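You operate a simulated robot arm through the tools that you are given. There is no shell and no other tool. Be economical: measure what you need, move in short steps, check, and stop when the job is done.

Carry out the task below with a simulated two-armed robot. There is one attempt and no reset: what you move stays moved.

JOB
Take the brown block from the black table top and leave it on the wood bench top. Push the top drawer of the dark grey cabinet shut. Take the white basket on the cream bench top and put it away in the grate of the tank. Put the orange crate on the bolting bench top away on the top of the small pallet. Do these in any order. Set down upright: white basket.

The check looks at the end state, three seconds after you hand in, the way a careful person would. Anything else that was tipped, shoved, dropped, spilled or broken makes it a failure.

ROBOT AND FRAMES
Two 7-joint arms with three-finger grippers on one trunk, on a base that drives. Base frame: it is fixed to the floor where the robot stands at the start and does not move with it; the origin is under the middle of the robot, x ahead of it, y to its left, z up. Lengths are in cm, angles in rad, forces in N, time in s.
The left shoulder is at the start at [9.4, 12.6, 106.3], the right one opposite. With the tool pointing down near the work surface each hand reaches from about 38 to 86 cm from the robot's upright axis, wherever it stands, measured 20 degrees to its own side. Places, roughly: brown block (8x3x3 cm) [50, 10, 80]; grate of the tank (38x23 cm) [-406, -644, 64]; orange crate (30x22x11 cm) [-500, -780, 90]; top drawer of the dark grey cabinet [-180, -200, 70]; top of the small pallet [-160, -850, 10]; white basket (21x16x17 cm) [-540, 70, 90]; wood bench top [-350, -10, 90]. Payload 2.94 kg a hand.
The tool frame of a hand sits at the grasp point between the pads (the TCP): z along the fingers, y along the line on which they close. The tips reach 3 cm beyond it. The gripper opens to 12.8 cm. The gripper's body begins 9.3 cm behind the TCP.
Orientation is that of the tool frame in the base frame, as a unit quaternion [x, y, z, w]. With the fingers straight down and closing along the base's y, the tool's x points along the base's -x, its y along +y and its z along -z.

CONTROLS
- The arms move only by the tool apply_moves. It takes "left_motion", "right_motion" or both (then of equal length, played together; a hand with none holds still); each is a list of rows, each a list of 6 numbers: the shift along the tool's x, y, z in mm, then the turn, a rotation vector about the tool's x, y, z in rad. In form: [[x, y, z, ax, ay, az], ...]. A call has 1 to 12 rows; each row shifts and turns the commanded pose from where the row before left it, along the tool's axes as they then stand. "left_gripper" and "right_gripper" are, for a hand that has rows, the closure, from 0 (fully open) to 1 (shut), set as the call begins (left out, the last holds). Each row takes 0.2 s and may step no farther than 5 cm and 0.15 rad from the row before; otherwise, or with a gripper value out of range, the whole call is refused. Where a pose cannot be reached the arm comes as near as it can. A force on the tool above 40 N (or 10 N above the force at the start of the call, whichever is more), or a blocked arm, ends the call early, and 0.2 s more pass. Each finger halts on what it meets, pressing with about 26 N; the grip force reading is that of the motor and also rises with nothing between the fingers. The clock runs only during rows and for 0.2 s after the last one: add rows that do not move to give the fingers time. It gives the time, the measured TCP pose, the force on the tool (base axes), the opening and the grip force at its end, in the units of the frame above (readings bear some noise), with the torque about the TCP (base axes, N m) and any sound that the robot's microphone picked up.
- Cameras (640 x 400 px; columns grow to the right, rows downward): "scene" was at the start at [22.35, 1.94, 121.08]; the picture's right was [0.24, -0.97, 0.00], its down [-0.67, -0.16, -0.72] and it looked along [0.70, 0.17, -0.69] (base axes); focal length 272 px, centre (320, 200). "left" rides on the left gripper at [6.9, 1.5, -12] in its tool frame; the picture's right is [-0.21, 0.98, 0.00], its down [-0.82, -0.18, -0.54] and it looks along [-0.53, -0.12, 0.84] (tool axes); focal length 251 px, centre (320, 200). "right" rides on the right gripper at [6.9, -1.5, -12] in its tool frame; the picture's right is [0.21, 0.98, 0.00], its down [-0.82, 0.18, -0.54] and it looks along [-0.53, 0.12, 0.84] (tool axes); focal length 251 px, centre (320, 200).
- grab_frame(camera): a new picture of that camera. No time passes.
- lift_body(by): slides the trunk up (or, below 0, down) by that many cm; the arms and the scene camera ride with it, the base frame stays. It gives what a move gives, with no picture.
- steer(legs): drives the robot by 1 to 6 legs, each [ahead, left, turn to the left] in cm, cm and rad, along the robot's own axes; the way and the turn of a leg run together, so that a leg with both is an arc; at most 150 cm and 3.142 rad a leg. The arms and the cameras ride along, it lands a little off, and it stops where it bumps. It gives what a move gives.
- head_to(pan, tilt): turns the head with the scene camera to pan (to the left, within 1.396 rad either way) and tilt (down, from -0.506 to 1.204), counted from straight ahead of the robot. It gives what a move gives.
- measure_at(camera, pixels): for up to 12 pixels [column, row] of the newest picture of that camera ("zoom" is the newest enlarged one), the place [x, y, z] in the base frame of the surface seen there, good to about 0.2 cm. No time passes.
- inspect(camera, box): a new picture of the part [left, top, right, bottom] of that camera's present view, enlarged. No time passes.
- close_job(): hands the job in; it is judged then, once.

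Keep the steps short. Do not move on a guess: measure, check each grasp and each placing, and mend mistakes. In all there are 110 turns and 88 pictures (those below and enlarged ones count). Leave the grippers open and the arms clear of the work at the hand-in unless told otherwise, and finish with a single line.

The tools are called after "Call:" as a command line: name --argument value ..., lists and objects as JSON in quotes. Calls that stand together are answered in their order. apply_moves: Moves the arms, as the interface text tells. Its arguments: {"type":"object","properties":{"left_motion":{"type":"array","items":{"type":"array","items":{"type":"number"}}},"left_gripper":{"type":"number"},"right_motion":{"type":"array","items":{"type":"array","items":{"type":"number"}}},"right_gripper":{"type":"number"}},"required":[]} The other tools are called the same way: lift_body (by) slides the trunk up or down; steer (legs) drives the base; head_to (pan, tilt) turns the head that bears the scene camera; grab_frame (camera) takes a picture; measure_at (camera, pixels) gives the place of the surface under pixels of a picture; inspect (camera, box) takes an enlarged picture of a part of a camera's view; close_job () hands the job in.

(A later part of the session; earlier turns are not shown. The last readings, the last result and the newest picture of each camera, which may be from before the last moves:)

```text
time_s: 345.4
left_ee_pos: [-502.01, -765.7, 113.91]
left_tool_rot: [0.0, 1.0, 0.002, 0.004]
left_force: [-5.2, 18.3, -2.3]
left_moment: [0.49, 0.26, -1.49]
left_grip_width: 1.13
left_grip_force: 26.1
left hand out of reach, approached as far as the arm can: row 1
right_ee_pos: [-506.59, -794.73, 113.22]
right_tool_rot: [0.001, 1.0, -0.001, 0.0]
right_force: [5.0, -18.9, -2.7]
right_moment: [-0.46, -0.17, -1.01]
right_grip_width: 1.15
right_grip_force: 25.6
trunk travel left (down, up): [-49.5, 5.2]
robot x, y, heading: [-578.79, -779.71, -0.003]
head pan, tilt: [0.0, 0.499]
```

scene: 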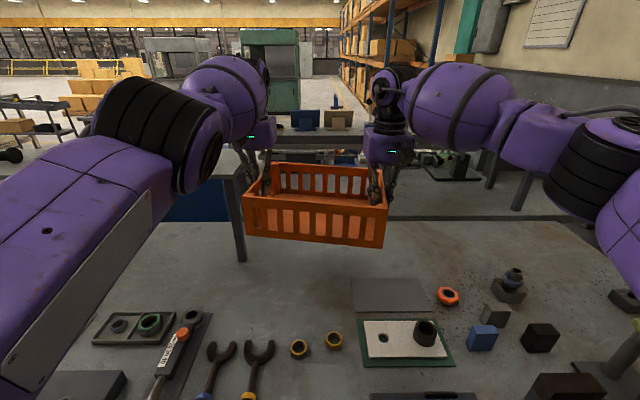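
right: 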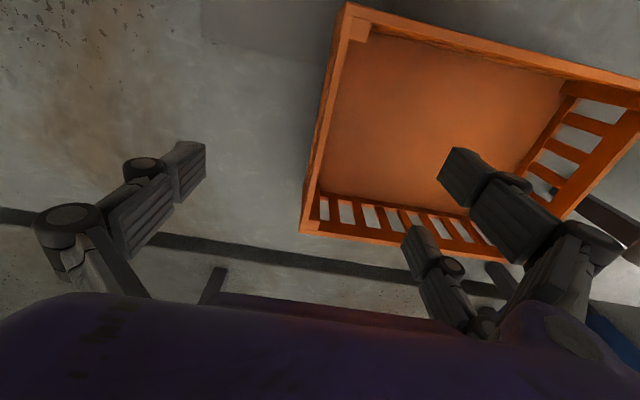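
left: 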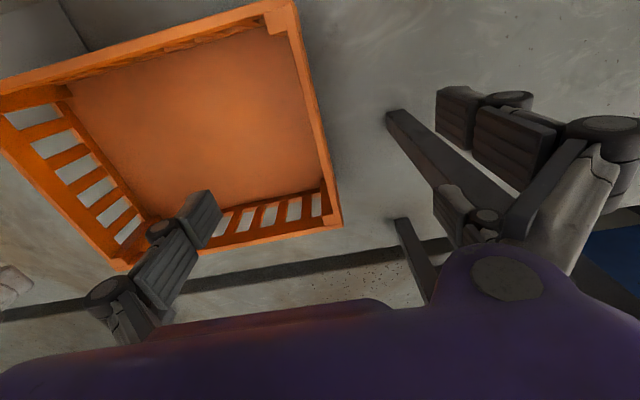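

Not that way. Pure downward motion worked before, so I'll square up by moving the right hand forward 4.5 cm, lower both 5 cm, and then test pulling back 2 cm.

Call:
apply_moves --left_motion '[[0, 0, 0, 0, 0, 0], [0, 0, 0, 0, 0, 0], [0, 0, 0, 0, 0, 0], [0, 0, 18, 0, 0, 0], [0, 0, 18, 0, 0, 0], [0, 0, 18, 0, 0, 0], [10, 0, 0, 0, 0, 0], [10, 0, 0, 0, 0, 0], [0, 0, 0, 0, 0, 0]]' --right_motion '[[-15, 0, 0, 0, 0, 0], [-15, 0, 0, 0, 0, 0], [-15, 0, 0, 0, 0, 0], [0, 0, 17, 0, 0, 0], [0, 0, 17, 0, 0, 0], [0, 0, 16, 0, 0, 0], [10, 0, 0, 0, 0, 0], [10, 0, 0, 0, 0, 0], [0, 0, 0, 0, 0, 0]]'

```text
time_s: 347.4
left_ee_pos: [-501.63, -765.62, 108.3]
left_tool_rot: [0.001, 1.0, 0.004, 0.001]
left_force: [-4.1, 28.6, 2.3]
left_moment: [-0.5, 0.43, -1.59]
left_grip_width: 0.83
left_grip_force: 25.4
left hand out of reach, approached as far as the arm can: row 7, 8
right_ee_pos: [-504.12, -794.74, 108.26]
right_tool_rot: [0.002, 1.0, -0.003, 0.002]
right_force: [4.4, -28.7, -6.5]
right_moment: [-0.75, -0.27, -0.47]
right_grip_width: 0.76
right_grip_force: 26.4
trunk travel left (down, up): [-49.5, 5.2]
robot x, y, heading: [-578.96, -779.66, -0.007]
head pan, tilt: [0.0, 0.499]
```

Still stuck inward, so I'll set the crate back on its old spot and regrip with the arms less stretched. Driving the base 4 cm ahead carries the crate back to x≈−498; the right hand goes 2.5 cm ahead to square it.

Call:
apply_moves --left_motion '[[0, 1, 0, 0, 0, 0], [0, 0, 0, 0, 0, 0], [0, 0, 0, 0, 0, 0]]' --right_motion '[[-10, -1, 0, 0, 0, 0], [-10, 0, 0, 0, 0, 0], [0, 0, 0, 0, 0, 0]]'

Call:
steer --legs '[[4, 0, 0]]'

Call:
grab_frame --camera "scene"

```text
time_s: 348.1
left_ee_pos: [-501.56, -765.59, 108.55]
left_tool_rot: [-0.002, 1.0, 0.004, 0.006]
left_force: [9.5, 26.9, 0.8]
left_moment: [0.23, -0.92, 1.57]
left_grip_width: 0.96
left_grip_force: 25.8
right_ee_pos: [-502.24, -794.69, 108.13]
right_tool_rot: [0.0, 1.0, -0.002, -0.001]
right_force: [-8.9, -25.9, -3.5]
right_moment: [-0.71, 0.95, 0.83]
right_grip_width: 0.98
right_grip_force: 25.7
trunk travel left (down, up): [-49.5, 5.2]
robot x, y, heading: [-578.87, -779.53, -0.003]
head pan, tilt: [0.0, 0.499]
```

```text
time_s: 349.0
left_ee_pos: [-497.91, -765.55, 108.79]
left_tool_rot: [-0.002, 1.0, 0.003, 0.006]
left_force: [9.1, 26.8, 0.7]
left_moment: [0.12, -0.51, 1.56]
left_grip_width: 0.98
left_grip_force: 26.0
right_ee_pos: [-498.49, -794.75, 108.57]
right_tool_rot: [0.001, 1.0, -0.003, 0.003]
right_force: [-9.2, -26.2, -4.9]
right_moment: [-0.77, 0.4, 0.84]
right_grip_width: 0.99
right_grip_force: 26.2
trunk travel left (down, up): [-49.5, 5.2]
robot x, y, heading: [-575.09, -779.71, -0.004]
head pan, tilt: [0.0, 0.499]
```

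```text
24 pictures are left
```

scene: 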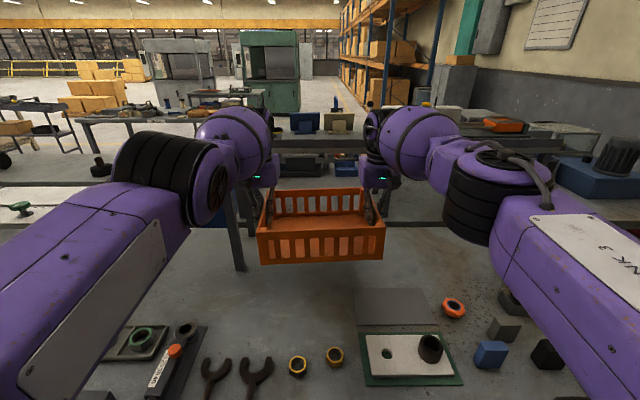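

The crate hangs level and square above its old place, and the base did not bump. I'll lower the trunk 11 cm, leaving the crate about 1.5 cm above the bench.

Call:
lift_body --by -11

```text
time_s: 349.9
left_ee_pos: [-497.54, -766.09, 93.93]
left_tool_rot: [0.0, 0.999, -0.001, -0.048]
left_force: [4.7, 1.8, 11.2]
left_moment: [-1.68, 0.16, 0.67]
left_grip_width: 1.64
left_grip_force: 25.7
right_ee_pos: [-498.27, -794.85, 100.74]
right_tool_rot: [-0.001, 1.0, -0.005, -0.008]
right_force: [-4.9, -2.4, -10.5]
right_moment: [-1.06, 0.02, 0.82]
right_grip_width: 1.35
right_grip_force: 25.9
trunk travel left (down, up): [-43.4, 11.3]
robot x, y, heading: [-574.8, -779.96, -0.006]
head pan, tilt: [0.0, 0.499]
stopped: the force on the tool passed its limit at 118 N (the readings are from after the stop); the commanded pose is now the measured one
```

The trunk move brought the left end down onto the bench harder than planned (arms stretched: avoid that). The right end is still 5 cm up. I'll lower the right hand gently to set the crate flat.

Call:
apply_moves --left_motion '[[0, 0, -5, 0, 0, 0], [0, 0, -5, 0, 0, 0], [0, 0, 0, 0, 0, 0], [0, 0, 0, 0, 0, 0], [0, 0, 0, 0, 0, 0], [0, 0, 0, 0, 0, 0], [0, 0, 0, 0, 0, 0]]' --right_motion '[[0, 0, 10, 0, 0, 0], [0, 0, 10, 0, 0, 0], [0, 0, 10, 0, 0, 0], [0, 0, 8, 0, 0, 0], [0, 0, 5, 0, 0, 0], [0, 0, 3, 0, 0, 0], [0, 0, 0, 0, 0, 0]]'

Call:
grab_frame --camera "scene"

```text
time_s: 351.5
left_ee_pos: [-497.68, -765.71, 95.01]
left_tool_rot: [0.001, 0.999, 0.003, -0.049]
left_force: [8.5, 28.1, -8.8]
left_moment: [0.87, 0.18, 1.49]
left_grip_width: 0.9
left_grip_force: 26.0
right_ee_pos: [-498.11, -794.92, 96.86]
right_tool_rot: [0.002, 1.0, -0.004, -0.003]
right_force: [-8.4, -29.1, 8.6]
right_moment: [0.25, 0.09, 0.83]
right_grip_width: 0.92
right_grip_force: 26.7
trunk travel left (down, up): [-43.4, 11.3]
robot x, y, heading: [-575.14, -779.87, -0.005]
head pan, tilt: [0.0, 0.499]
```

```text
23 pictures are left
```

scene: 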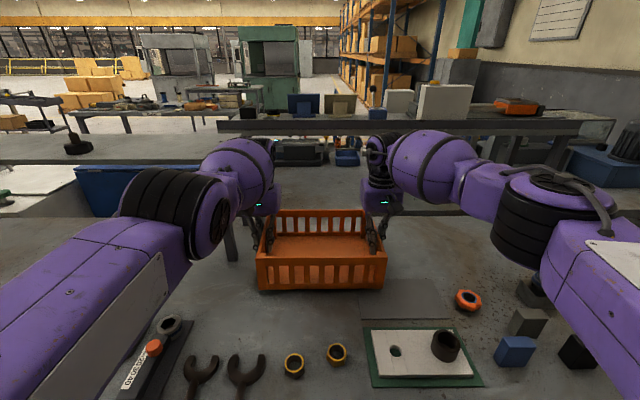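

The crate seems down. I'll check the rim heights at both ends.

Call:
measure_at --camera "scene" --pixels '[[262, 258], [383, 258], [320, 258], [320, 286], [262, 290], [381, 287], [372, 212], [272, 212], [390, 300]]'

```text
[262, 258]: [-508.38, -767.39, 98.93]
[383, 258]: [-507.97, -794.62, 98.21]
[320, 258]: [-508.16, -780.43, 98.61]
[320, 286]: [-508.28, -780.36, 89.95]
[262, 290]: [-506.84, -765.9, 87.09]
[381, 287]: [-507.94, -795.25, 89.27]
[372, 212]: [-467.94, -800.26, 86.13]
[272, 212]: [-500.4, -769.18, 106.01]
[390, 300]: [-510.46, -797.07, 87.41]
```

It's flat and in its old place. I'll open both hands, then rise and pull back to unstretch the arms.

Call:
apply_moves --left_motion '[[0, 0, 0, 0, 0, 0], [0, 0, 0, 0, 0, 0], [0, 0, 0, 0, 0, 0], [0, 0, 0, 0, 0, 0], [0, 0, 0, 0, 0, 0]]' --right_motion '[[0, 0, 0, 0, 0, 0], [0, 0, 0, 0, 0, 0], [0, 0, 0, 0, 0, 0], [0, 0, 0, 0, 0, 0], [0, 0, 0, 0, 0, 0]]' --left_gripper 0 --right_gripper 0

Call:
apply_moves --left_motion '[[0, 0, -30, 0, 0, 0], [0, 0, -40, 0, 0, 0], [0, 0, -30, 0, 0.05, 0], [20, 0, 0, 0, 0.05, 0], [40, 0, 0, 0, 0, 0], [40, 0, 0, 0, 0, 0], [40, 0, 0, 0, 0, 0], [0, 0, 0, 0, 0, 0]]' --right_motion '[[0, 0, -30, 0, 0, 0], [0, 0, -40, 0, 0, 0], [0, 0, -30, 0, 0, 0], [20, 0, 0, 0, 0, 0], [40, 0, 0, 0, 0, 0], [40, 0, 0, 0, 0, 0], [40, 0, 0, 0, 0, 0], [0, 0, 0, 0, 0, 0]]'

```text
time_s: 352.7
left_ee_pos: [-497.7, -766.1, 94.99]
left_tool_rot: [0.002, 0.999, -0.001, -0.051]
left_force: [0.1, 0.3, -0.2]
left_moment: [0.0, -0.02, -0.01]
left_grip_width: 12.79
left_grip_force: 0.0
right_ee_pos: [-498.15, -794.56, 96.56]
right_tool_rot: [0.001, 1.0, -0.002, -0.004]
right_force: [-0.1, 0.5, -0.1]
right_moment: [0.0, 0.02, 0.0]
right_grip_width: 12.81
right_grip_force: 0.0
trunk travel left (down, up): [-43.4, 11.3]
robot x, y, heading: [-574.76, -779.74, -0.006]
head pan, tilt: [0.0, 0.499]
```

```text
time_s: 354.1
left_ee_pos: [-498.79, -764.5, 110.14]
left_tool_rot: [-0.033, 0.999, -0.015, -0.025]
left_force: [-0.5, -21.5, -3.4]
left_moment: [0.71, 0.17, -0.55]
left_grip_width: 11.19
left_grip_force: 0.0
left hand out of reach, approached as far as the arm can: row 2, 3, 4, 5
right_ee_pos: [-506.85, -795.13, 106.75]
right_tool_rot: [0.002, 1.0, -0.001, -0.004]
right_force: [0.5, -0.2, 0.7]
right_moment: [-0.06, -0.03, -0.01]
right_grip_width: 12.81
right_grip_force: 0.0
trunk travel left (down, up): [-43.4, 11.3]
robot x, y, heading: [-574.65, -779.79, -0.007]
head pan, tilt: [0.0, 0.499]
stopped in row 6 (left hand): the force on the tool passed its limit at 63 N (the readings are from after the stop); the commanded pose is now the measured one
```

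The left hand met something on its +y side. I'll look before moving.

Call:
grab_frame --camera "scene"

Call:
grab_frame --camera "left"

```text
22 pictures are left
```

scene: 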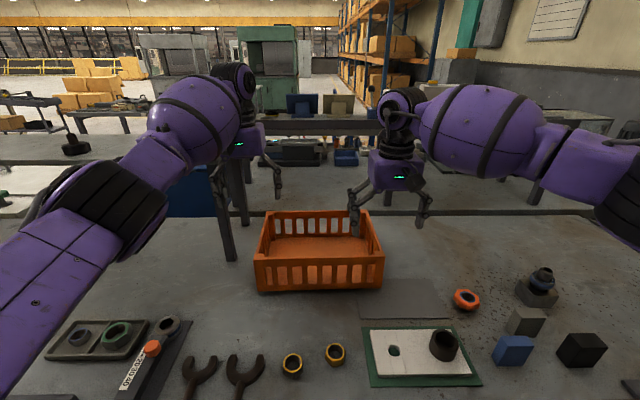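

```text
21 pictures are left
```

left: 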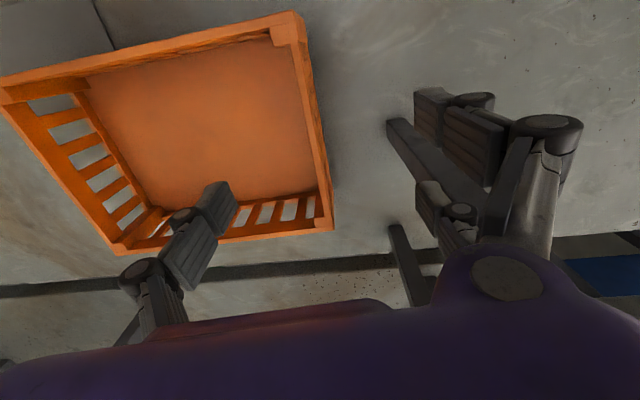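

There are two posts of a raised shelf right beside the left hand, at (228,220) and (240,200). I'll measure them and the shelf top.

Call:
measure_at --camera "scene" --pixels '[[228, 240], [226, 215], [240, 205], [232, 259], [100, 200], [40, 230], [100, 165], [190, 205], [215, 168], [20, 190]]'

Call:
measure_at --camera "left" --pixels '[[400, 130], [430, 160], [400, 240], [480, 150], [440, 100]]'

```text
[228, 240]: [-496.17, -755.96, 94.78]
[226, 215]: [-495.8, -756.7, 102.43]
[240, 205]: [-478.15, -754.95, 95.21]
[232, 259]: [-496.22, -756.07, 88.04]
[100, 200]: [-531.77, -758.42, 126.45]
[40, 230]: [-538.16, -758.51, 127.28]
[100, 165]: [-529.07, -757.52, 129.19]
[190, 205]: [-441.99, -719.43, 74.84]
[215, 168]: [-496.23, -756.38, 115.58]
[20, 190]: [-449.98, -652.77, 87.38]
```

```text
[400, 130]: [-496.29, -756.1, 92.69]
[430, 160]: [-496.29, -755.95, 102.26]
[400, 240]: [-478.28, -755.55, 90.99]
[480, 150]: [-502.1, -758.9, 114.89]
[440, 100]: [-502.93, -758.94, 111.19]
```

The posts stand at y≈−756, x −496 and −478, right next to the left fingers. I'll close the left fingers halfway, shift that hand 3 cm away (−y, over the crate) and undo its small roll; the right hand retracts meanwhile.

Call:
apply_moves --left_motion '[[0, -10, 0, 0, 0, 0], [0, -10, 0, 0, 0, 0], [0, -10, 0, 0, 0, 0], [0, 0, 0, 0, 0, 0], [0, 0, 0, 0, 0, 0]]' --right_motion '[[30, -10, 0, 0, 0, 0], [40, -20, 0, 0, 0, 0], [40, -20, 0, 0, 0, 0], [40, -10, 0, 0, 0, 0], [0, 0, 0, 0, 0, 0]]' --left_gripper 0.6

Call:
apply_moves --left_motion '[[20, 0, 0, 0, 0, 0], [20, 0, 0, 0, 0, 0], [30, 0, 0, 0, 0, 0], [30, 0, 0, 0, 0, 0], [0, 0, 0, 0, 0, 0]]'

```text
time_s: 355.3
left_ee_pos: [-498.62, -766.75, 110.28]
left_tool_rot: [-0.038, 0.999, -0.014, -0.024]
left_force: [0.5, 0.8, 0.1]
left_moment: [-0.03, 0.03, 0.0]
left_grip_width: 5.11
left_grip_force: 0.1
right_ee_pos: [-521.87, -800.85, 106.84]
right_tool_rot: [0.002, 1.0, -0.002, -0.006]
right_force: [0.1, -0.4, 0.2]
right_moment: [-0.02, 0.01, 0.01]
right_grip_width: 12.8
right_grip_force: 0.0
trunk travel left (down, up): [-43.4, 11.3]
robot x, y, heading: [-574.53, -779.9, -0.01]
head pan, tilt: [0.0, 0.499]
```

```text
time_s: 356.5
left_ee_pos: [-508.64, -767.36, 110.84]
left_tool_rot: [-0.039, 0.999, -0.012, -0.023]
left_force: [-0.5, -0.3, 0.1]
left_moment: [-0.01, 0.0, -0.01]
left_grip_width: 5.11
left_grip_force: 0.0
right_ee_pos: [-522.08, -800.9, 106.78]
right_tool_rot: [0.003, 1.0, -0.002, -0.005]
right_force: [0.0, -0.3, 0.6]
right_moment: [-0.01, 0.07, 0.01]
right_grip_width: 12.79
right_grip_force: 0.0
trunk travel left (down, up): [-43.4, 11.3]
robot x, y, heading: [-574.71, -780.01, -0.005]
head pan, tilt: [0.0, 0.499]
```

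The left arm is free again. I'll straighten its tilt, use half-open fingers (to stay off the post), and bring both hands over the walls again at x≈−502, less stretched.

Call:
apply_moves --left_motion '[[0, 0, 0, -0.012, -0.023, 0.039], [0, 0, 0, -0.012, -0.023, 0.039], [-22, 8, 0, 0, 0, 0], [-22, 7, 0, 0, 0, 0], [-22, 7, 0, 0, 0, 0], [0, 0, 0, 0, 0, 0]]' --right_motion '[[-40, 13, -10, 0, 0, 0], [-40, 13, -10, 0, 0, 0], [-40, 13, -10, 0, 0, 0], [-40, 13, 0, 0, 0, 0], [-40, 14, 0, 0, 0, 0], [0, 0, 0, 0, 0, 0]]' --left_gripper 0.4 --right_gripper 0.4

Call:
grab_frame --camera "scene"

```text
time_s: 357.9
left_ee_pos: [-502.05, -765.37, 110.77]
left_tool_rot: [0.002, 1.0, 0.0, 0.001]
left_force: [-0.3, 0.1, -0.7]
left_moment: [0.06, -0.01, -0.01]
left_grip_width: 7.7
left_grip_force: 0.0
right_ee_pos: [-501.82, -794.27, 109.69]
right_tool_rot: [0.001, 1.0, -0.002, -0.005]
right_force: [-0.4, 0.7, -0.1]
right_moment: [-0.01, -0.05, -0.02]
right_grip_width: 7.69
right_grip_force: 0.2
trunk travel left (down, up): [-43.4, 11.3]
robot x, y, heading: [-575.25, -779.74, -0.012]
head pan, tilt: [0.0, 0.499]
```

```text
20 pictures are left
```

scene: 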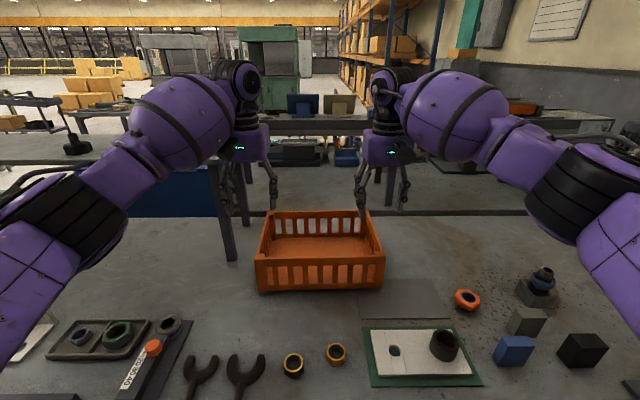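

All reachable now. I'll recheck the crate's end rims before lowering.

Call:
measure_at --camera "scene" --pixels '[[258, 262], [384, 260], [262, 240], [266, 222], [380, 240], [375, 225], [320, 262]]'

Call:
apply_moves --left_motion '[[0, 0, 30, 0, 0, 0], [0, 0, 40, 0, 0, 0], [0, 0, 40, 0, 0, 0], [0, 0, 39, 0, 0, 0], [15, 0, 0, 0, 0, 0], [-15, 0, 0, 0, 0, 0], [0, 0, 0, 0, 0, 0]]' --right_motion '[[0, 0, 30, 0, 0, 0], [0, 0, 40, 0, 0, 0], [0, 0, 40, 0, 0, 0], [0, 0, 28, 0, 0, 0], [15, 0, 0, 0, 0, 0], [-15, 0, 0, 0, 0, 0], [0, 0, 0, 0, 0, 0]]'

```text
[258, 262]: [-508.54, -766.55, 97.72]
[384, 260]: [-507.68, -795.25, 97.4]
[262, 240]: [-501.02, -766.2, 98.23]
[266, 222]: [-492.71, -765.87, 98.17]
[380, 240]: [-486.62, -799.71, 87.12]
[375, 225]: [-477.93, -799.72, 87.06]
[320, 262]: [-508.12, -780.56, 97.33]
```

```text
time_s: 359.5
left_ee_pos: [-501.91, -765.17, 95.88]
left_tool_rot: [0.0, 1.0, -0.001, 0.0]
left_force: [-0.2, 0.5, -0.1]
left_moment: [0.03, -0.01, 0.0]
left_grip_width: 7.68
left_grip_force: 0.0
right_ee_pos: [-501.96, -794.44, 95.88]
right_tool_rot: [0.002, 1.0, -0.001, -0.005]
right_force: [-0.1, -0.5, 0.8]
right_moment: [0.02, -0.04, 0.0]
right_grip_width: 7.66
right_grip_force: 0.0
trunk travel left (down, up): [-43.4, 11.3]
robot x, y, heading: [-574.83, -779.8, -0.007]
head pan, tilt: [0.0, 0.499]
```

Both hands straddle the walls and can move freely along x. I'll trim to the wall centres and close.

Call:
apply_moves --left_motion '[[0, -6, 0, 0, 0, 0], [0, 0, 0, 0, 0, 0], [0, 0, 0, 0, 0, 0], [0, 0, 0, 0, 0, 0], [0, 0, 0, 0, 0, 0]]' --right_motion '[[0, -3, 0, 0, 0, 0], [0, 0, 0, 0, 0, 0], [0, 0, 0, 0, 0, 0], [0, 0, 0, 0, 0, 0], [0, 0, 0, 0, 0, 0]]' --left_gripper 1 --right_gripper 1

Call:
apply_moves --left_motion '[[0, 0, -10, 0, 0, 0], [0, 0, -15, 0, 0, 0], [0, 0, -15, 0, 0, 0], [0, 0, 0, 0, 0, 0]]' --right_motion '[[0, 0, -10, 0, 0, 0], [0, 0, -15, 0, 0, 0], [0, 0, -15, 0, 0, 0], [0, 0, 0, 0, 0, 0]]'

```text
time_s: 360.7
left_ee_pos: [-501.9, -765.71, 95.99]
left_tool_rot: [-0.002, 1.0, 0.001, 0.0]
left_force: [7.8, 15.5, 0.2]
left_moment: [0.39, -0.36, 1.42]
left_grip_width: 0.82
left_grip_force: 26.1
right_ee_pos: [-502.09, -794.72, 95.67]
right_tool_rot: [0.003, 1.0, -0.004, -0.006]
right_force: [-9.5, -15.6, 0.3]
right_moment: [-0.42, 0.72, 1.01]
right_grip_width: 0.86
right_grip_force: 26.0
trunk travel left (down, up): [-43.4, 11.3]
robot x, y, heading: [-575.06, -779.78, -0.01]
head pan, tilt: [0.0, 0.499]
```

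```text
time_s: 361.7
left_ee_pos: [-502.03, -765.54, 99.86]
left_tool_rot: [-0.001, 1.0, 0.001, -0.001]
left_force: [7.5, 25.4, -2.3]
left_moment: [0.61, 0.27, 1.58]
left_grip_width: 0.83
left_grip_force: 25.8
right_ee_pos: [-501.83, -794.68, 99.81]
right_tool_rot: [0.002, 1.0, -0.004, -0.006]
right_force: [-8.5, -26.7, -2.2]
right_moment: [-0.64, -0.05, 0.85]
right_grip_width: 0.9
right_grip_force: 26.3
trunk travel left (down, up): [-43.4, 11.3]
robot x, y, heading: [-574.31, -779.86, -0.008]
head pan, tilt: [0.0, 0.499]
```

Lifted level by 4 cm. I'll raise another 8 cm, then pull both back together.

Call:
apply_moves --left_motion '[[0, 1, -20, 0, 0, 0], [0, 0, -20, 0, 0, 0], [0, 0, -20, 0, 0, 0], [0, 0, -20, 0, 0, 0], [15, 0, 0, 0, 0, 0], [15, 0, 0, 0, 0, 0], [0, 0, 0, 0, 0, 0]]' --right_motion '[[0, -1, -20, 0, 0, 0], [0, 0, -20, 0, 0, 0], [0, 0, -20, 0, 0, 0], [0, 0, -20, 0, 0, 0], [15, 0, 0, 0, 0, 0], [15, 0, 0, 0, 0, 0], [0, 0, 0, 0, 0, 0]]'

```text
time_s: 363.3
left_ee_pos: [-504.82, -765.67, 107.81]
left_tool_rot: [-0.001, 1.0, 0.002, 0.0]
left_force: [9.1, 19.4, -2.1]
left_moment: [0.52, -0.1, 1.5]
left_grip_width: 0.86
left_grip_force: 25.8
right_ee_pos: [-504.68, -794.84, 107.75]
right_tool_rot: [0.002, 1.0, -0.003, -0.006]
right_force: [-8.2, -19.8, -2.5]
right_moment: [-0.5, 0.36, 0.94]
right_grip_width: 0.87
right_grip_force: 25.7
trunk travel left (down, up): [-43.4, 11.3]
robot x, y, heading: [-575.0, -779.73, -0.011]
head pan, tilt: [0.0, 0.499]
```

Both follow exactly. I'll continue back 18 cm to a comfortable carrying distance.

Call:
apply_moves --left_motion '[[20, 0, 0, 0, 0, 0], [20, 0, 0, 0, 0, 0], [20, 0, 0, 0, 0, 0], [20, 0, 0, 0, 0, 0], [20, 0, 0, 0, 0, 0], [20, 0, 0, 0, 0, 0], [20, 0, 0, 0, 0, 0], [20, 0, 0, 0, 0, 0], [20, 0, 0, 0, 0, 0], [0, 0, 0, 0, 0, 0]]' --right_motion '[[20, 0, 0, 0, 0, 0], [20, 0, 0, 0, 0, 0], [20, 0, 0, 0, 0, 0], [20, 0, 0, 0, 0, 0], [20, 0, 0, 0, 0, 0], [20, 0, 0, 0, 0, 0], [20, 0, 0, 0, 0, 0], [20, 0, 0, 0, 0, 0], [20, 0, 0, 0, 0, 0], [0, 0, 0, 0, 0, 0]]'

Call:
grab_frame --camera "scene"

```text
time_s: 365.5
left_ee_pos: [-522.9, -765.59, 108.09]
left_tool_rot: [-0.001, 1.0, 0.002, -0.001]
left_force: [8.1, 26.9, -2.4]
left_moment: [0.68, -0.25, 1.53]
left_grip_width: 0.84
left_grip_force: 26.2
right_ee_pos: [-522.96, -794.64, 107.97]
right_tool_rot: [0.002, 1.0, -0.004, -0.007]
right_force: [-8.6, -27.3, -2.3]
right_moment: [-0.72, 0.54, 0.85]
right_grip_width: 0.84
right_grip_force: 26.2
trunk travel left (down, up): [-43.4, 11.3]
robot x, y, heading: [-574.75, -779.74, -0.006]
head pan, tilt: [0.0, 0.499]
```

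```text
19 pictures are left
```

scene: 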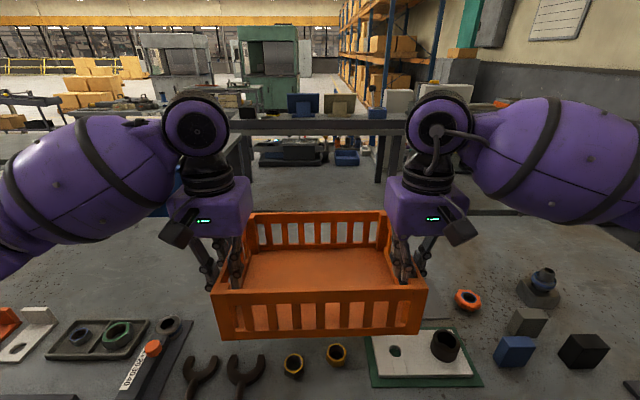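

The crate is held level. I'll back off into the corridor, turn left to face north, and drive half the way, checking position.

Call:
steer --legs '[[-47, 0, 0], [0, 0, 1.58], [130, 0, 0]]'

```text
time_s: 378.2
left_ee_pos: [-631.89, -596.93, 108.0]
left_tool_rot: [-0.7, 0.714, 0.001, -0.002]
left_force: [-26.5, 8.3, -1.8]
left_moment: [0.12, 0.63, 1.47]
left_grip_width: 0.84
left_grip_force: 25.8
right_ee_pos: [-602.77, -597.47, 108.11]
right_tool_rot: [-0.699, 0.715, -0.009, -0.001]
right_force: [26.5, -7.6, -2.5]
right_moment: [-0.33, -0.68, 0.78]
right_grip_width: 0.86
right_grip_force: 25.6
trunk travel left (down, up): [-43.4, 11.3]
robot x, y, heading: [-618.55, -649.23, 1.538]
head pan, tilt: [0.0, 0.499]
```

On track. I'll drive on to y≈−428, turn right to face east and go 140 cm.

Call:
steer --legs '[[111, 0, 0], [110, 0, 0], [0, 0, -1.545], [140, 0, 0]]'

```text
time_s: 399.5
left_ee_pos: [-419.62, -410.72, 108.1]
left_tool_rot: [-0.007, 1.0, 0.002, -0.001]
left_force: [7.9, 8.1, -2.4]
left_moment: [0.19, -0.11, 1.14]
left_grip_width: 0.81
left_grip_force: 26.3
right_ee_pos: [-419.44, -439.98, 108.02]
right_tool_rot: [-0.005, 1.0, -0.005, -0.007]
right_force: [-7.3, -7.5, -2.1]
right_moment: [-0.14, 0.25, 1.07]
right_grip_width: 0.82
right_grip_force: 26.2
trunk travel left (down, up): [-43.4, 11.3]
robot x, y, heading: [-471.68, -425.5, 0.005]
head pan, tilt: [0.0, 0.499]
```

Good. Now east to x≈−316, turn right to face south, and look toward the small pallet.

Call:
steer --legs '[[80, 0, 0], [76, 0, 0], [0, 0, -1.575]]'

Call:
head_to --pan 0.3 --tilt 0.25

Call:
grab_frame --camera "scene"

```text
time_s: 411.3
left_ee_pos: [-302.1, -479.39, 108.09]
left_tool_rot: [0.704, 0.71, 0.002, 0.0]
left_force: [1.6, -7.3, -1.2]
left_moment: [0.01, -0.03, 1.02]
left_grip_width: 0.79
left_grip_force: 27.0
right_ee_pos: [-331.36, -479.57, 108.08]
right_tool_rot: [0.705, 0.709, 0.001, -0.01]
right_force: [-2.1, 7.2, -2.7]
right_moment: [0.23, 0.0, 1.05]
right_grip_width: 0.8
right_grip_force: 25.6
trunk travel left (down, up): [-43.4, 11.3]
robot x, y, heading: [-316.83, -427.71, -1.567]
head pan, tilt: [0.0, 0.499]
```

```text
time_s: 412.1
left_ee_pos: [-302.21, -479.35, 108.1]
left_tool_rot: [0.703, 0.711, 0.002, 0.001]
left_force: [1.2, -6.2, -2.6]
left_moment: [0.22, -0.01, 0.8]
left_grip_width: 0.78
left_grip_force: 26.0
right_ee_pos: [-331.34, -479.47, 108.05]
right_tool_rot: [0.704, 0.71, 0.0, -0.008]
right_force: [-0.6, 6.1, -2.4]
right_moment: [-0.04, -0.02, 1.01]
right_grip_width: 0.8
right_grip_force: 26.3
trunk travel left (down, up): [-43.4, 11.3]
robot x, y, heading: [-317.41, -427.39, -1.577]
head pan, tilt: [0.3, 0.25]
```

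```text
18 pictures are left
```

scene: 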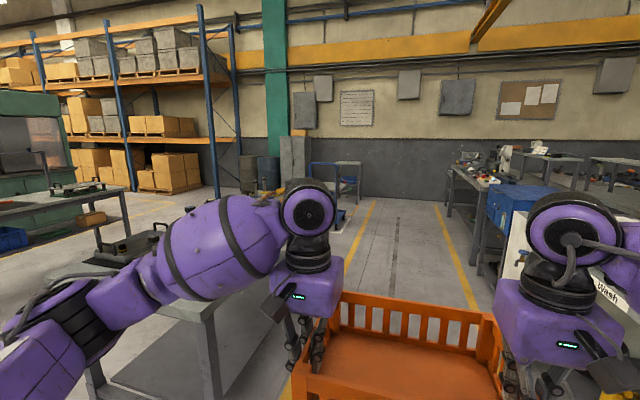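

The aisle is clear. I'll drive 230 cm south and look left again.

Call:
steer --legs '[[120, 0, 0.01], [120, 0, 0]]'

Call:
head_to --pan 0.6 --tilt 0.35

Call:
grab_frame --camera "scene"

```text
time_s: 423.8
left_ee_pos: [-296.71, -719.12, 108.01]
left_tool_rot: [0.696, 0.718, 0.002, 0.001]
left_force: [0.6, -5.7, -2.0]
left_moment: [-0.03, -0.01, 0.86]
left_grip_width: 0.8
left_grip_force: 25.9
right_ee_pos: [-325.87, -719.88, 107.97]
right_tool_rot: [0.699, 0.715, 0.002, -0.009]
right_force: [-0.9, 6.2, -2.2]
right_moment: [0.23, -0.03, 1.01]
right_grip_width: 0.77
right_grip_force: 25.9
trunk travel left (down, up): [-43.4, 11.3]
robot x, y, heading: [-312.58, -667.8, -1.549]
head pan, tilt: [0.3, 0.25]
```

```text
time_s: 424.6
left_ee_pos: [-296.74, -719.17, 108.08]
left_tool_rot: [0.697, 0.717, 0.001, 0.001]
left_force: [1.0, -6.2, -1.7]
left_moment: [0.33, 0.01, 0.58]
left_grip_width: 0.76
left_grip_force: 26.4
right_ee_pos: [-325.89, -719.8, 107.99]
right_tool_rot: [0.698, 0.716, 0.001, -0.008]
right_force: [-1.5, 4.7, -2.7]
right_moment: [-0.13, -0.04, 0.97]
right_grip_width: 0.8
right_grip_force: 25.3
trunk travel left (down, up): [-43.4, 11.3]
robot x, y, heading: [-312.38, -667.31, -1.552]
head pan, tilt: [0.6, 0.351]
```

```text
17 pictures are left
```

scene: 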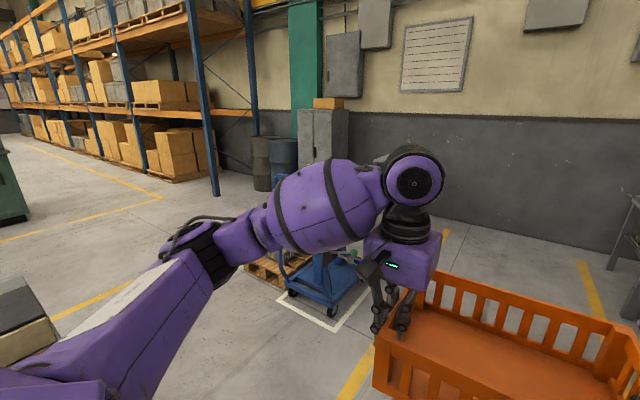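

I see the small pallet at (262,270), with a blue cart beside it at (320,280). I'll measure both.

Call:
measure_at --camera "scene" --pixels '[[265, 262], [270, 280], [255, 268], [285, 297], [330, 310], [365, 285], [290, 250], [330, 325], [60, 310], [30, 330], [355, 380], [240, 300]]'

Call:
inspect --camera "scene" --box '[220, 200, 400, 340]'

```text
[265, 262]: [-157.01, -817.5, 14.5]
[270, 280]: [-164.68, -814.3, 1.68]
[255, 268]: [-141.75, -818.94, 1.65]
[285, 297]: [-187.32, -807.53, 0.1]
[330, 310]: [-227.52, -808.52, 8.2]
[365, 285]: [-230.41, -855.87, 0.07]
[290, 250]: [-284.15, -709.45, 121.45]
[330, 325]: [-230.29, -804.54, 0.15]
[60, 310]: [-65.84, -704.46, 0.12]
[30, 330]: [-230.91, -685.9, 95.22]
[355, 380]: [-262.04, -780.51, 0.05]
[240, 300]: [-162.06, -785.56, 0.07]
```

```text
2.86 times, centred on (310, 270) of scene
```

zoom: 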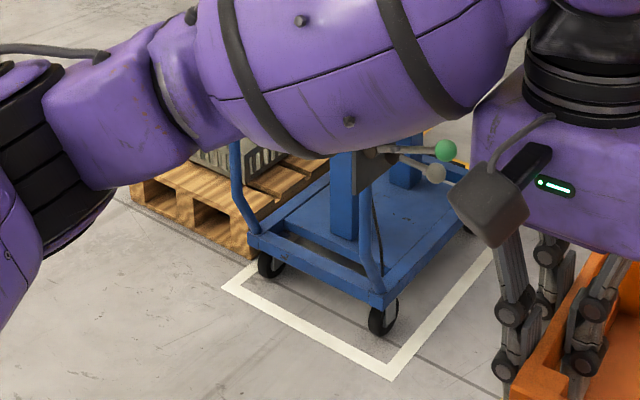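

The pallet's near edge faces north (y≈−815) with the cart to its west. I'll go on to y≈−748, turn left to face east, and look through the gap.

Call:
steer --legs '[[80, 0, 0], [0, 0, 1.55]]'

Call:
head_to --pan 0.0 --tilt 0.45

Call:
grab_frame --camera "scene"

```text
time_s: 432.7
left_ee_pos: [-259.65, -731.44, 108.01]
left_tool_rot: [-0.012, 1.0, 0.002, 0.0]
left_force: [5.4, 1.3, -1.8]
left_moment: [0.02, -0.09, 0.78]
left_grip_width: 0.81
left_grip_force: 26.2
right_ee_pos: [-259.21, -760.67, 107.99]
right_tool_rot: [-0.01, 1.0, -0.005, -0.007]
right_force: [-6.2, -0.5, -1.6]
right_moment: [0.02, 0.3, 0.99]
right_grip_width: 0.82
right_grip_force: 25.9
trunk travel left (down, up): [-43.4, 11.3]
robot x, y, heading: [-311.32, -746.94, 0.006]
head pan, tilt: [0.6, 0.351]
```

```text
time_s: 433.7
left_ee_pos: [-259.79, -731.48, 108.05]
left_tool_rot: [-0.012, 1.0, 0.002, 0.0]
left_force: [4.8, 1.4, -2.9]
left_moment: [0.03, 0.28, 0.47]
left_grip_width: 0.79
left_grip_force: 26.0
right_ee_pos: [-259.17, -760.64, 108.06]
right_tool_rot: [-0.009, 1.0, -0.005, -0.007]
right_force: [-4.9, -0.8, -1.6]
right_moment: [0.03, -0.05, 0.89]
right_grip_width: 0.8
right_grip_force: 25.9
trunk travel left (down, up): [-43.4, 11.3]
robot x, y, heading: [-311.32, -747.12, 0.007]
head pan, tilt: [0.0, 0.45]
```

```text
15 pictures are left
```

scene: 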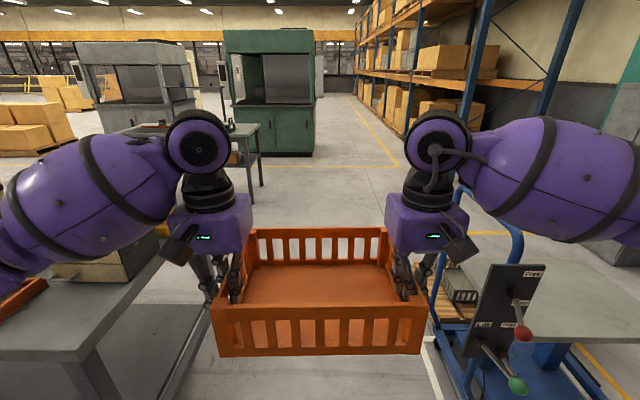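

The cart has a handle and a panel; the left bench ends near here. I'll measure both sides of the gap.

Call:
measure_at --camera "scene" --pixels '[[460, 205], [519, 240], [500, 290], [560, 300], [125, 345], [200, 300], [185, 255], [440, 285], [465, 280], [290, 170], [255, 190], [500, 240]]'

```text
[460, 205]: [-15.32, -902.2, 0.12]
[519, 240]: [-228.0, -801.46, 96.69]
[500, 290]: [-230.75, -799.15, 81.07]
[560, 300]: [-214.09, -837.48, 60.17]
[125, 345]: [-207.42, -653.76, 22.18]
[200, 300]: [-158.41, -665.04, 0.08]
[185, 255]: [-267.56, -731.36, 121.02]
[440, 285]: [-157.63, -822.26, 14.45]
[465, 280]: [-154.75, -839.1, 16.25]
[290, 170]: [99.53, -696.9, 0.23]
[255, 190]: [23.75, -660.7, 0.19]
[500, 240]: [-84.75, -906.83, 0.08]
```

The gap (y −690 to −798) fits. I'll drive east to x≈−160 at y≈−743, then turn right to face the pallet and look down.

Call:
steer --legs '[[75, 3, 0], [75, 0, 0], [0, 0, -1.575]]'

Call:
head_to --pan 0.0 --tilt 0.75

Call:
grab_frame --camera "scene"

```text
time_s: 445.3
left_ee_pos: [-147.75, -793.92, 108.05]
left_tool_rot: [0.709, 0.705, 0.001, 0.001]
left_force: [0.7, -4.9, -1.6]
left_moment: [0.08, -0.04, 0.55]
left_grip_width: 0.77
left_grip_force: 25.5
right_ee_pos: [-176.85, -793.47, 107.95]
right_tool_rot: [0.711, 0.703, 0.001, -0.009]
right_force: [-0.3, 4.6, -2.3]
right_moment: [0.17, -0.01, 0.89]
right_grip_width: 0.78
right_grip_force: 25.9
trunk travel left (down, up): [-43.4, 11.3]
robot x, y, heading: [-161.68, -741.89, -1.59]
head pan, tilt: [0.0, 0.45]
```

```text
time_s: 446.1
left_ee_pos: [-147.79, -793.99, 108.06]
left_tool_rot: [0.71, 0.705, 0.001, 0.001]
left_force: [1.0, -3.8, -2.2]
left_moment: [0.39, -0.03, 0.21]
left_grip_width: 0.8
left_grip_force: 26.0
right_ee_pos: [-176.81, -793.53, 108.09]
right_tool_rot: [0.71, 0.704, 0.001, -0.009]
right_force: [-0.7, 3.7, -1.8]
right_moment: [-0.16, -0.01, 0.77]
right_grip_width: 0.77
right_grip_force: 26.4
trunk travel left (down, up): [-43.4, 11.3]
robot x, y, heading: [-161.27, -741.54, -1.588]
head pan, tilt: [0.0, 0.75]
```

```text
14 pictures are left
```

scene: 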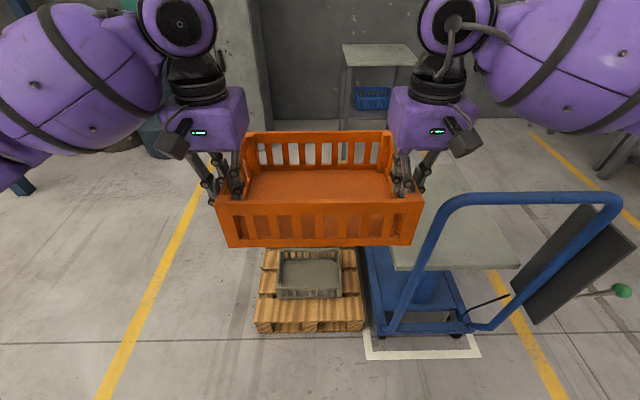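

The small pallet is below, with a grey bin on it at (308,272); the crate hides the far part. I'll measure what is visible.

Call:
measure_at --camera "scene" --pixels '[[258, 325], [362, 325], [258, 300], [358, 300], [280, 255], [338, 255], [278, 290], [340, 290], [270, 265], [352, 265], [268, 252], [308, 280]]'

Call:
grab_frame --camera "left"

```text
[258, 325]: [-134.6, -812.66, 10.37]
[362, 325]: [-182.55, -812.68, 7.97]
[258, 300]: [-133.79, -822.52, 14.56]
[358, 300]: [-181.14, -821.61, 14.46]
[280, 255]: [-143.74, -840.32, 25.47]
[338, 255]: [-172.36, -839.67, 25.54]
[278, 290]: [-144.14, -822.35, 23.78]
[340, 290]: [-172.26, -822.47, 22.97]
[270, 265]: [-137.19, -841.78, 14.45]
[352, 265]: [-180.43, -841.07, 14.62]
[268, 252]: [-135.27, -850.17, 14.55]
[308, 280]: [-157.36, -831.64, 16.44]
```

```text
13 pictures are left
5 turns are left
```

left: 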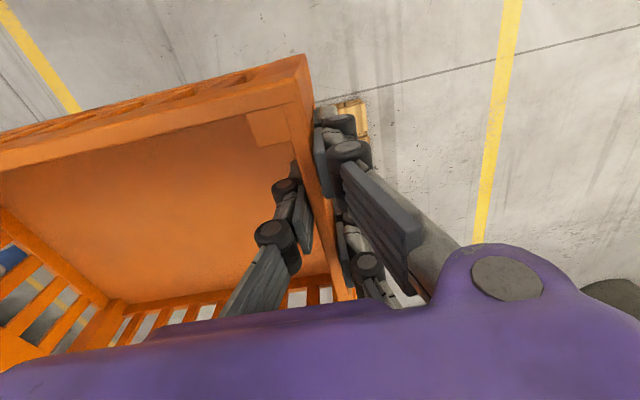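

Only 5 turns are left, so I'll combine steps. The bin fills the near part (y −822…−843), so the crate belongs on the free far half, around y −866, and that can only be reached from the open east side. I'll sidestep east, turn to face west, sidestep south, lower the trunk partway, and look.

Call:
steer --legs '[[0, 63, 0], [0, 0, -1.553], [0, 122, 0]]'

Call:
lift_body --by -36

Call:
head_to --pan 0.0 --tilt 0.9

Call:
grab_frame --camera "scene"

Call:
measure_at --camera "scene" --pixels '[[320, 330], [320, 370], [220, 330], [420, 330], [160, 250], [480, 250], [200, 180], [440, 180], [500, 200], [140, 200], [120, 300], [520, 300]]'

Call:
grab_frame --camera "left"

Call:
measure_at --camera "left" --pixels '[[350, 60], [400, 100], [450, 150], [500, 200], [400, 30], [500, 100], [560, 60], [600, 150], [450, 60], [350, 20], [550, 200], [620, 30]]'

Call:
grab_frame --camera "right"

Call:
measure_at --camera "right" --pixels '[[290, 60], [240, 100], [190, 150], [140, 200], [240, 30], [140, 100], [80, 60], [40, 150], [190, 60], [290, 20], [90, 200], [20, 30]]'

```text
time_s: 466.2
left_ee_pos: [-143.99, -881.52, 108.01]
left_tool_rot: [0.999, 0.032, -0.001, 0.002]
left_force: [-4.0, -0.9, -3.0]
left_moment: [0.0, -0.06, 0.26]
left_grip_width: 0.8
left_grip_force: 26.1
right_ee_pos: [-145.8, -852.51, 107.94]
right_tool_rot: [0.999, 0.031, 0.007, -0.005]
right_force: [2.7, 0.6, -1.4]
right_moment: [0.01, -0.15, 0.8]
right_grip_width: 0.8
right_grip_force: 26.1
trunk travel left (down, up): [-43.4, 11.3]
robot x, y, heading: [-92.92, -864.2, -3.089]
head pan, tilt: [0.0, 0.75]
```

```text
time_s: 469.8
left_ee_pos: [-143.97, -881.62, 72.02]
left_tool_rot: [0.999, 0.033, 0.0, 0.002]
left_force: [-2.4, 0.0, -2.0]
left_moment: [0.01, 0.1, 0.11]
left_grip_width: 0.81
left_grip_force: 26.1
right_ee_pos: [-145.81, -852.39, 72.05]
right_tool_rot: [1.0, 0.03, 0.006, -0.006]
right_force: [2.8, 1.1, -2.6]
right_moment: [0.05, -0.28, 0.77]
right_grip_width: 0.79
right_grip_force: 25.7
trunk travel left (down, up): [-7.4, 47.3]
robot x, y, heading: [-93.25, -864.17, -3.085]
head pan, tilt: [0.0, 0.75]
```

```text
time_s: 470.4
left_ee_pos: [-144.04, -881.53, 72.13]
left_tool_rot: [0.999, 0.032, 0.0, 0.002]
left_force: [-2.2, -0.7, -2.7]
left_moment: [0.04, -0.03, 0.16]
left_grip_width: 0.8
left_grip_force: 25.7
right_ee_pos: [-145.82, -852.53, 72.06]
right_tool_rot: [1.0, 0.03, 0.007, -0.006]
right_force: [2.4, 0.4, -2.4]
right_moment: [0.0, -0.15, 0.74]
right_grip_width: 0.78
right_grip_force: 26.1
trunk travel left (down, up): [-7.4, 47.3]
robot x, y, heading: [-92.74, -864.3, -3.083]
head pan, tilt: [0.0, 0.901]
```

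```text
12 pictures are left
```

scene: 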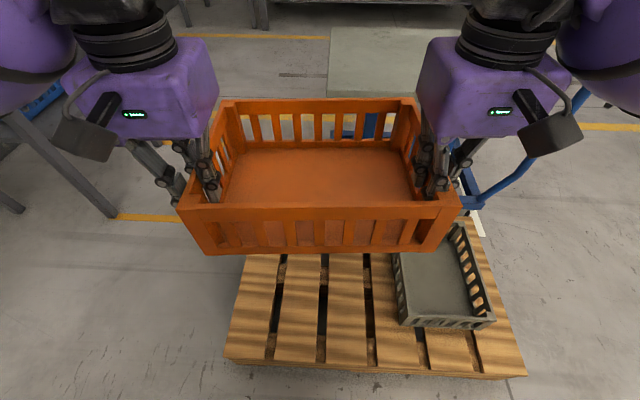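

```text
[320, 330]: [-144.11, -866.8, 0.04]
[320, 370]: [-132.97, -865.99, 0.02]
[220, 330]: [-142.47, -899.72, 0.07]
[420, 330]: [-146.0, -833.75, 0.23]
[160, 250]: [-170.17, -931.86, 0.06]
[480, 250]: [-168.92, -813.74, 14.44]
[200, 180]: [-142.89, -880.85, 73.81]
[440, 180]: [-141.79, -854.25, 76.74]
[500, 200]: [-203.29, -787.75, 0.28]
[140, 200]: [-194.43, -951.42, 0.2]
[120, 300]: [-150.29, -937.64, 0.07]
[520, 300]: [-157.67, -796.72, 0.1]
```

```text
11 pictures are left
```

left: 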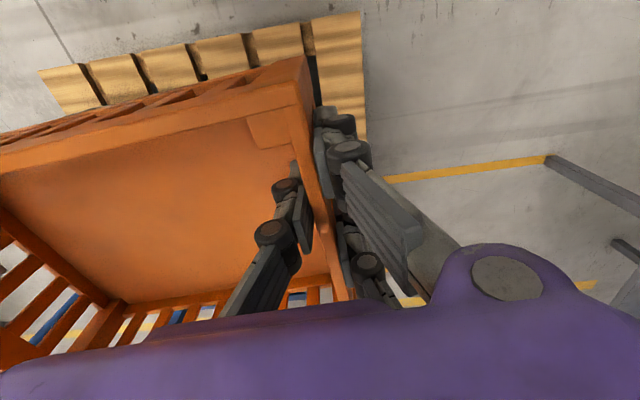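

```text
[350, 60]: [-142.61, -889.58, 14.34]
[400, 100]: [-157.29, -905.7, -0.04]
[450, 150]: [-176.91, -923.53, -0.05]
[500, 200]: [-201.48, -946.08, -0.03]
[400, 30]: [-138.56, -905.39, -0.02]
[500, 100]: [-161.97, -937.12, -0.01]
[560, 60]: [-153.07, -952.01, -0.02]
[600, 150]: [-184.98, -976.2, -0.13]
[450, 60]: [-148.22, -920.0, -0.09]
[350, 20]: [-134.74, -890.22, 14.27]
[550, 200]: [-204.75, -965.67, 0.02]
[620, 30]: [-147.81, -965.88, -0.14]
```

```text
10 pictures are left
```

right: 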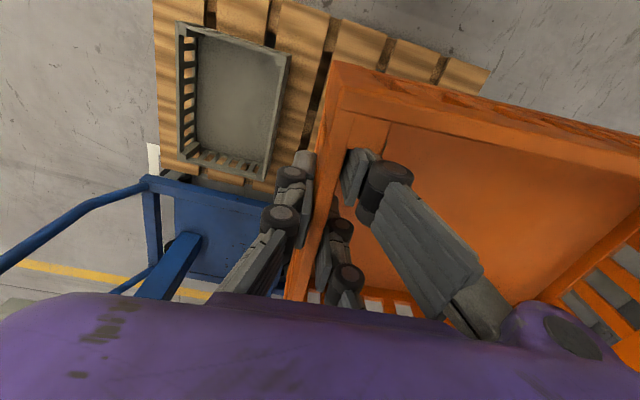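

```text
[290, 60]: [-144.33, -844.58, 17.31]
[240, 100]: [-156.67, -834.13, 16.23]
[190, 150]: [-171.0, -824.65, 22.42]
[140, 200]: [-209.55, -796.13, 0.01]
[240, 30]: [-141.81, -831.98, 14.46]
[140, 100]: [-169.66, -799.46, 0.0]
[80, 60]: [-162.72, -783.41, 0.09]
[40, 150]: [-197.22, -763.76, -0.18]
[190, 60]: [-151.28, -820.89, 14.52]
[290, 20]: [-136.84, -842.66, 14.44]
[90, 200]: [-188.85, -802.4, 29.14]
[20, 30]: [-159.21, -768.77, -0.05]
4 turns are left
```

The pallet's free half is y −845.5…−891, and the crate already hangs over it at centre y −867. I'll lower the trunk 7 cm, shift the crate 6 cm ahead and 1.2 cm south, lower 40 cm, then ease down the last bit and look.

Call:
lift_body --by -7

Call:
apply_moves --left_motion '[[-20, 4, 0, 0, 0, 0], [-20, 4, 0, 0, 0, 0], [-20, 4, 0, 0, 0, 0], [0, 0, 40, 0, 0, 0], [0, 0, 40, 0, 0, 0], [0, 0, 40, 0, 0, 0], [0, 0, 40, 0, 0, 0], [0, 0, 40, 0, 0, 0], [0, 0, 40, 0, 0, 0], [0, 0, 40, 0, 0, 0], [0, 0, 40, 0, 0, 0], [0, 0, 40, 0, 0, 0]]' --right_motion '[[-20, 4, 0, 0, 0, 0], [-20, 4, 0, 0, 0, 0], [-20, 4, 0, 0, 0, 0], [0, 0, 40, 0, 0, 0], [0, 0, 40, 0, 0, 0], [0, 0, 40, 0, 0, 0], [0, 0, 40, 0, 0, 0], [0, 0, 40, 0, 0, 0], [0, 0, 40, 0, 0, 0], [0, 0, 40, 0, 0, 0], [0, 0, 40, 0, 0, 0], [0, 0, 40, 0, 0, 0]]'

Call:
apply_moves --left_motion '[[0, 0, 10, 0, 0, 0], [0, 0, 4, 0, 0, 0], [0, 0, 3, 0, 0, 0], [0, 0, 2, 0, 0, 0], [0, 0, 2, 0, 0, 0], [0, 0, 0, 0, 0, 0]]' --right_motion '[[0, 0, 10, 0, 0, 0], [0, 0, 4, 0, 0, 0], [0, 0, 3, 0, 0, 0], [0, 0, 2, 0, 0, 0], [0, 0, 2, 0, 0, 0], [0, 0, 0, 0, 0, 0]]'

Call:
grab_frame --camera "scene"

Call:
grab_frame --camera "right"

```text
time_s: 471.5
left_ee_pos: [-144.06, -881.61, 65.05]
left_tool_rot: [0.999, 0.032, 0.0, 0.001]
left_force: [-1.9, -0.8, -2.2]
left_moment: [-0.04, 0.0, 0.13]
left_grip_width: 0.81
left_grip_force: 26.0
right_ee_pos: [-145.84, -852.42, 65.01]
right_tool_rot: [1.0, 0.03, 0.007, -0.006]
right_force: [3.4, 1.3, -2.5]
right_moment: [0.0, -0.17, 0.69]
right_grip_width: 0.79
right_grip_force: 25.7
trunk travel left (down, up): [-0.4, 54.3]
robot x, y, heading: [-92.83, -864.6, -3.086]
head pan, tilt: [0.0, 0.901]
```

```text
time_s: 474.1
left_ee_pos: [-149.79, -883.08, 29.14]
left_tool_rot: [1.0, 0.031, 0.001, -0.003]
left_force: [4.5, 32.1, -1.7]
left_moment: [0.82, -0.11, -0.45]
left_grip_width: 0.78
left_grip_force: 25.5
right_ee_pos: [-151.21, -853.95, 28.58]
right_tool_rot: [0.999, 0.032, 0.004, -0.001]
right_force: [-5.4, -32.7, -0.8]
right_moment: [-0.76, -0.17, -1.28]
right_grip_width: 0.79
right_grip_force: 26.5
trunk travel left (down, up): [-0.4, 54.3]
robot x, y, heading: [-93.03, -864.49, -3.082]
head pan, tilt: [0.0, 0.901]
```

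```text
time_s: 475.5
left_ee_pos: [-149.74, -883.19, 26.97]
left_tool_rot: [0.999, 0.033, 0.001, -0.001]
left_force: [3.8, 29.2, -2.2]
left_moment: [0.74, -0.38, -0.56]
left_grip_width: 0.8
left_grip_force: 26.1
right_ee_pos: [-151.26, -853.92, 26.71]
right_tool_rot: [0.999, 0.031, 0.006, -0.002]
right_force: [-4.3, -28.5, -2.1]
right_moment: [-0.71, 0.17, -1.06]
right_grip_width: 0.81
right_grip_force: 26.6
trunk travel left (down, up): [-0.4, 54.3]
robot x, y, heading: [-93.06, -863.77, -3.087]
head pan, tilt: [0.0, 0.901]
```

```text
9 pictures are left
```

scene: 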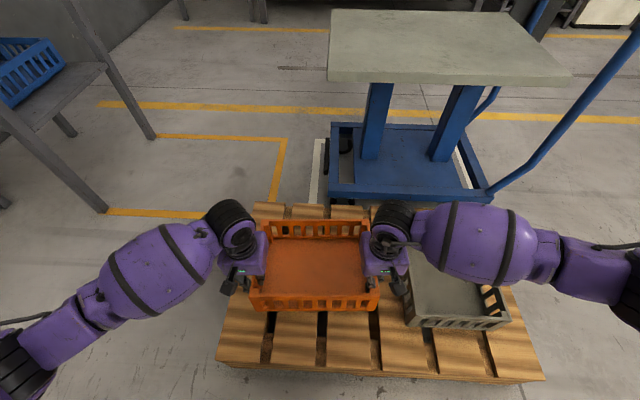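

```text
8 pictures are left
3 turns are left
```

right: 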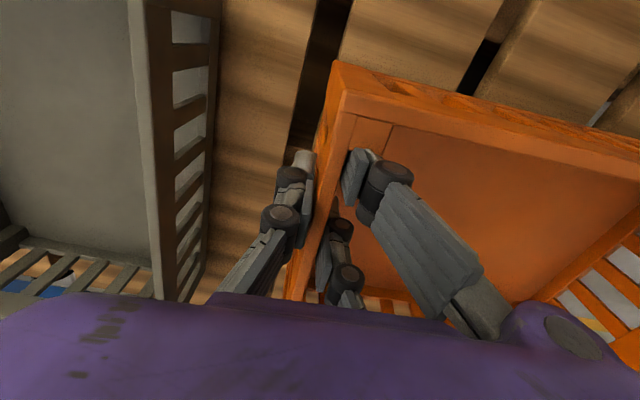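

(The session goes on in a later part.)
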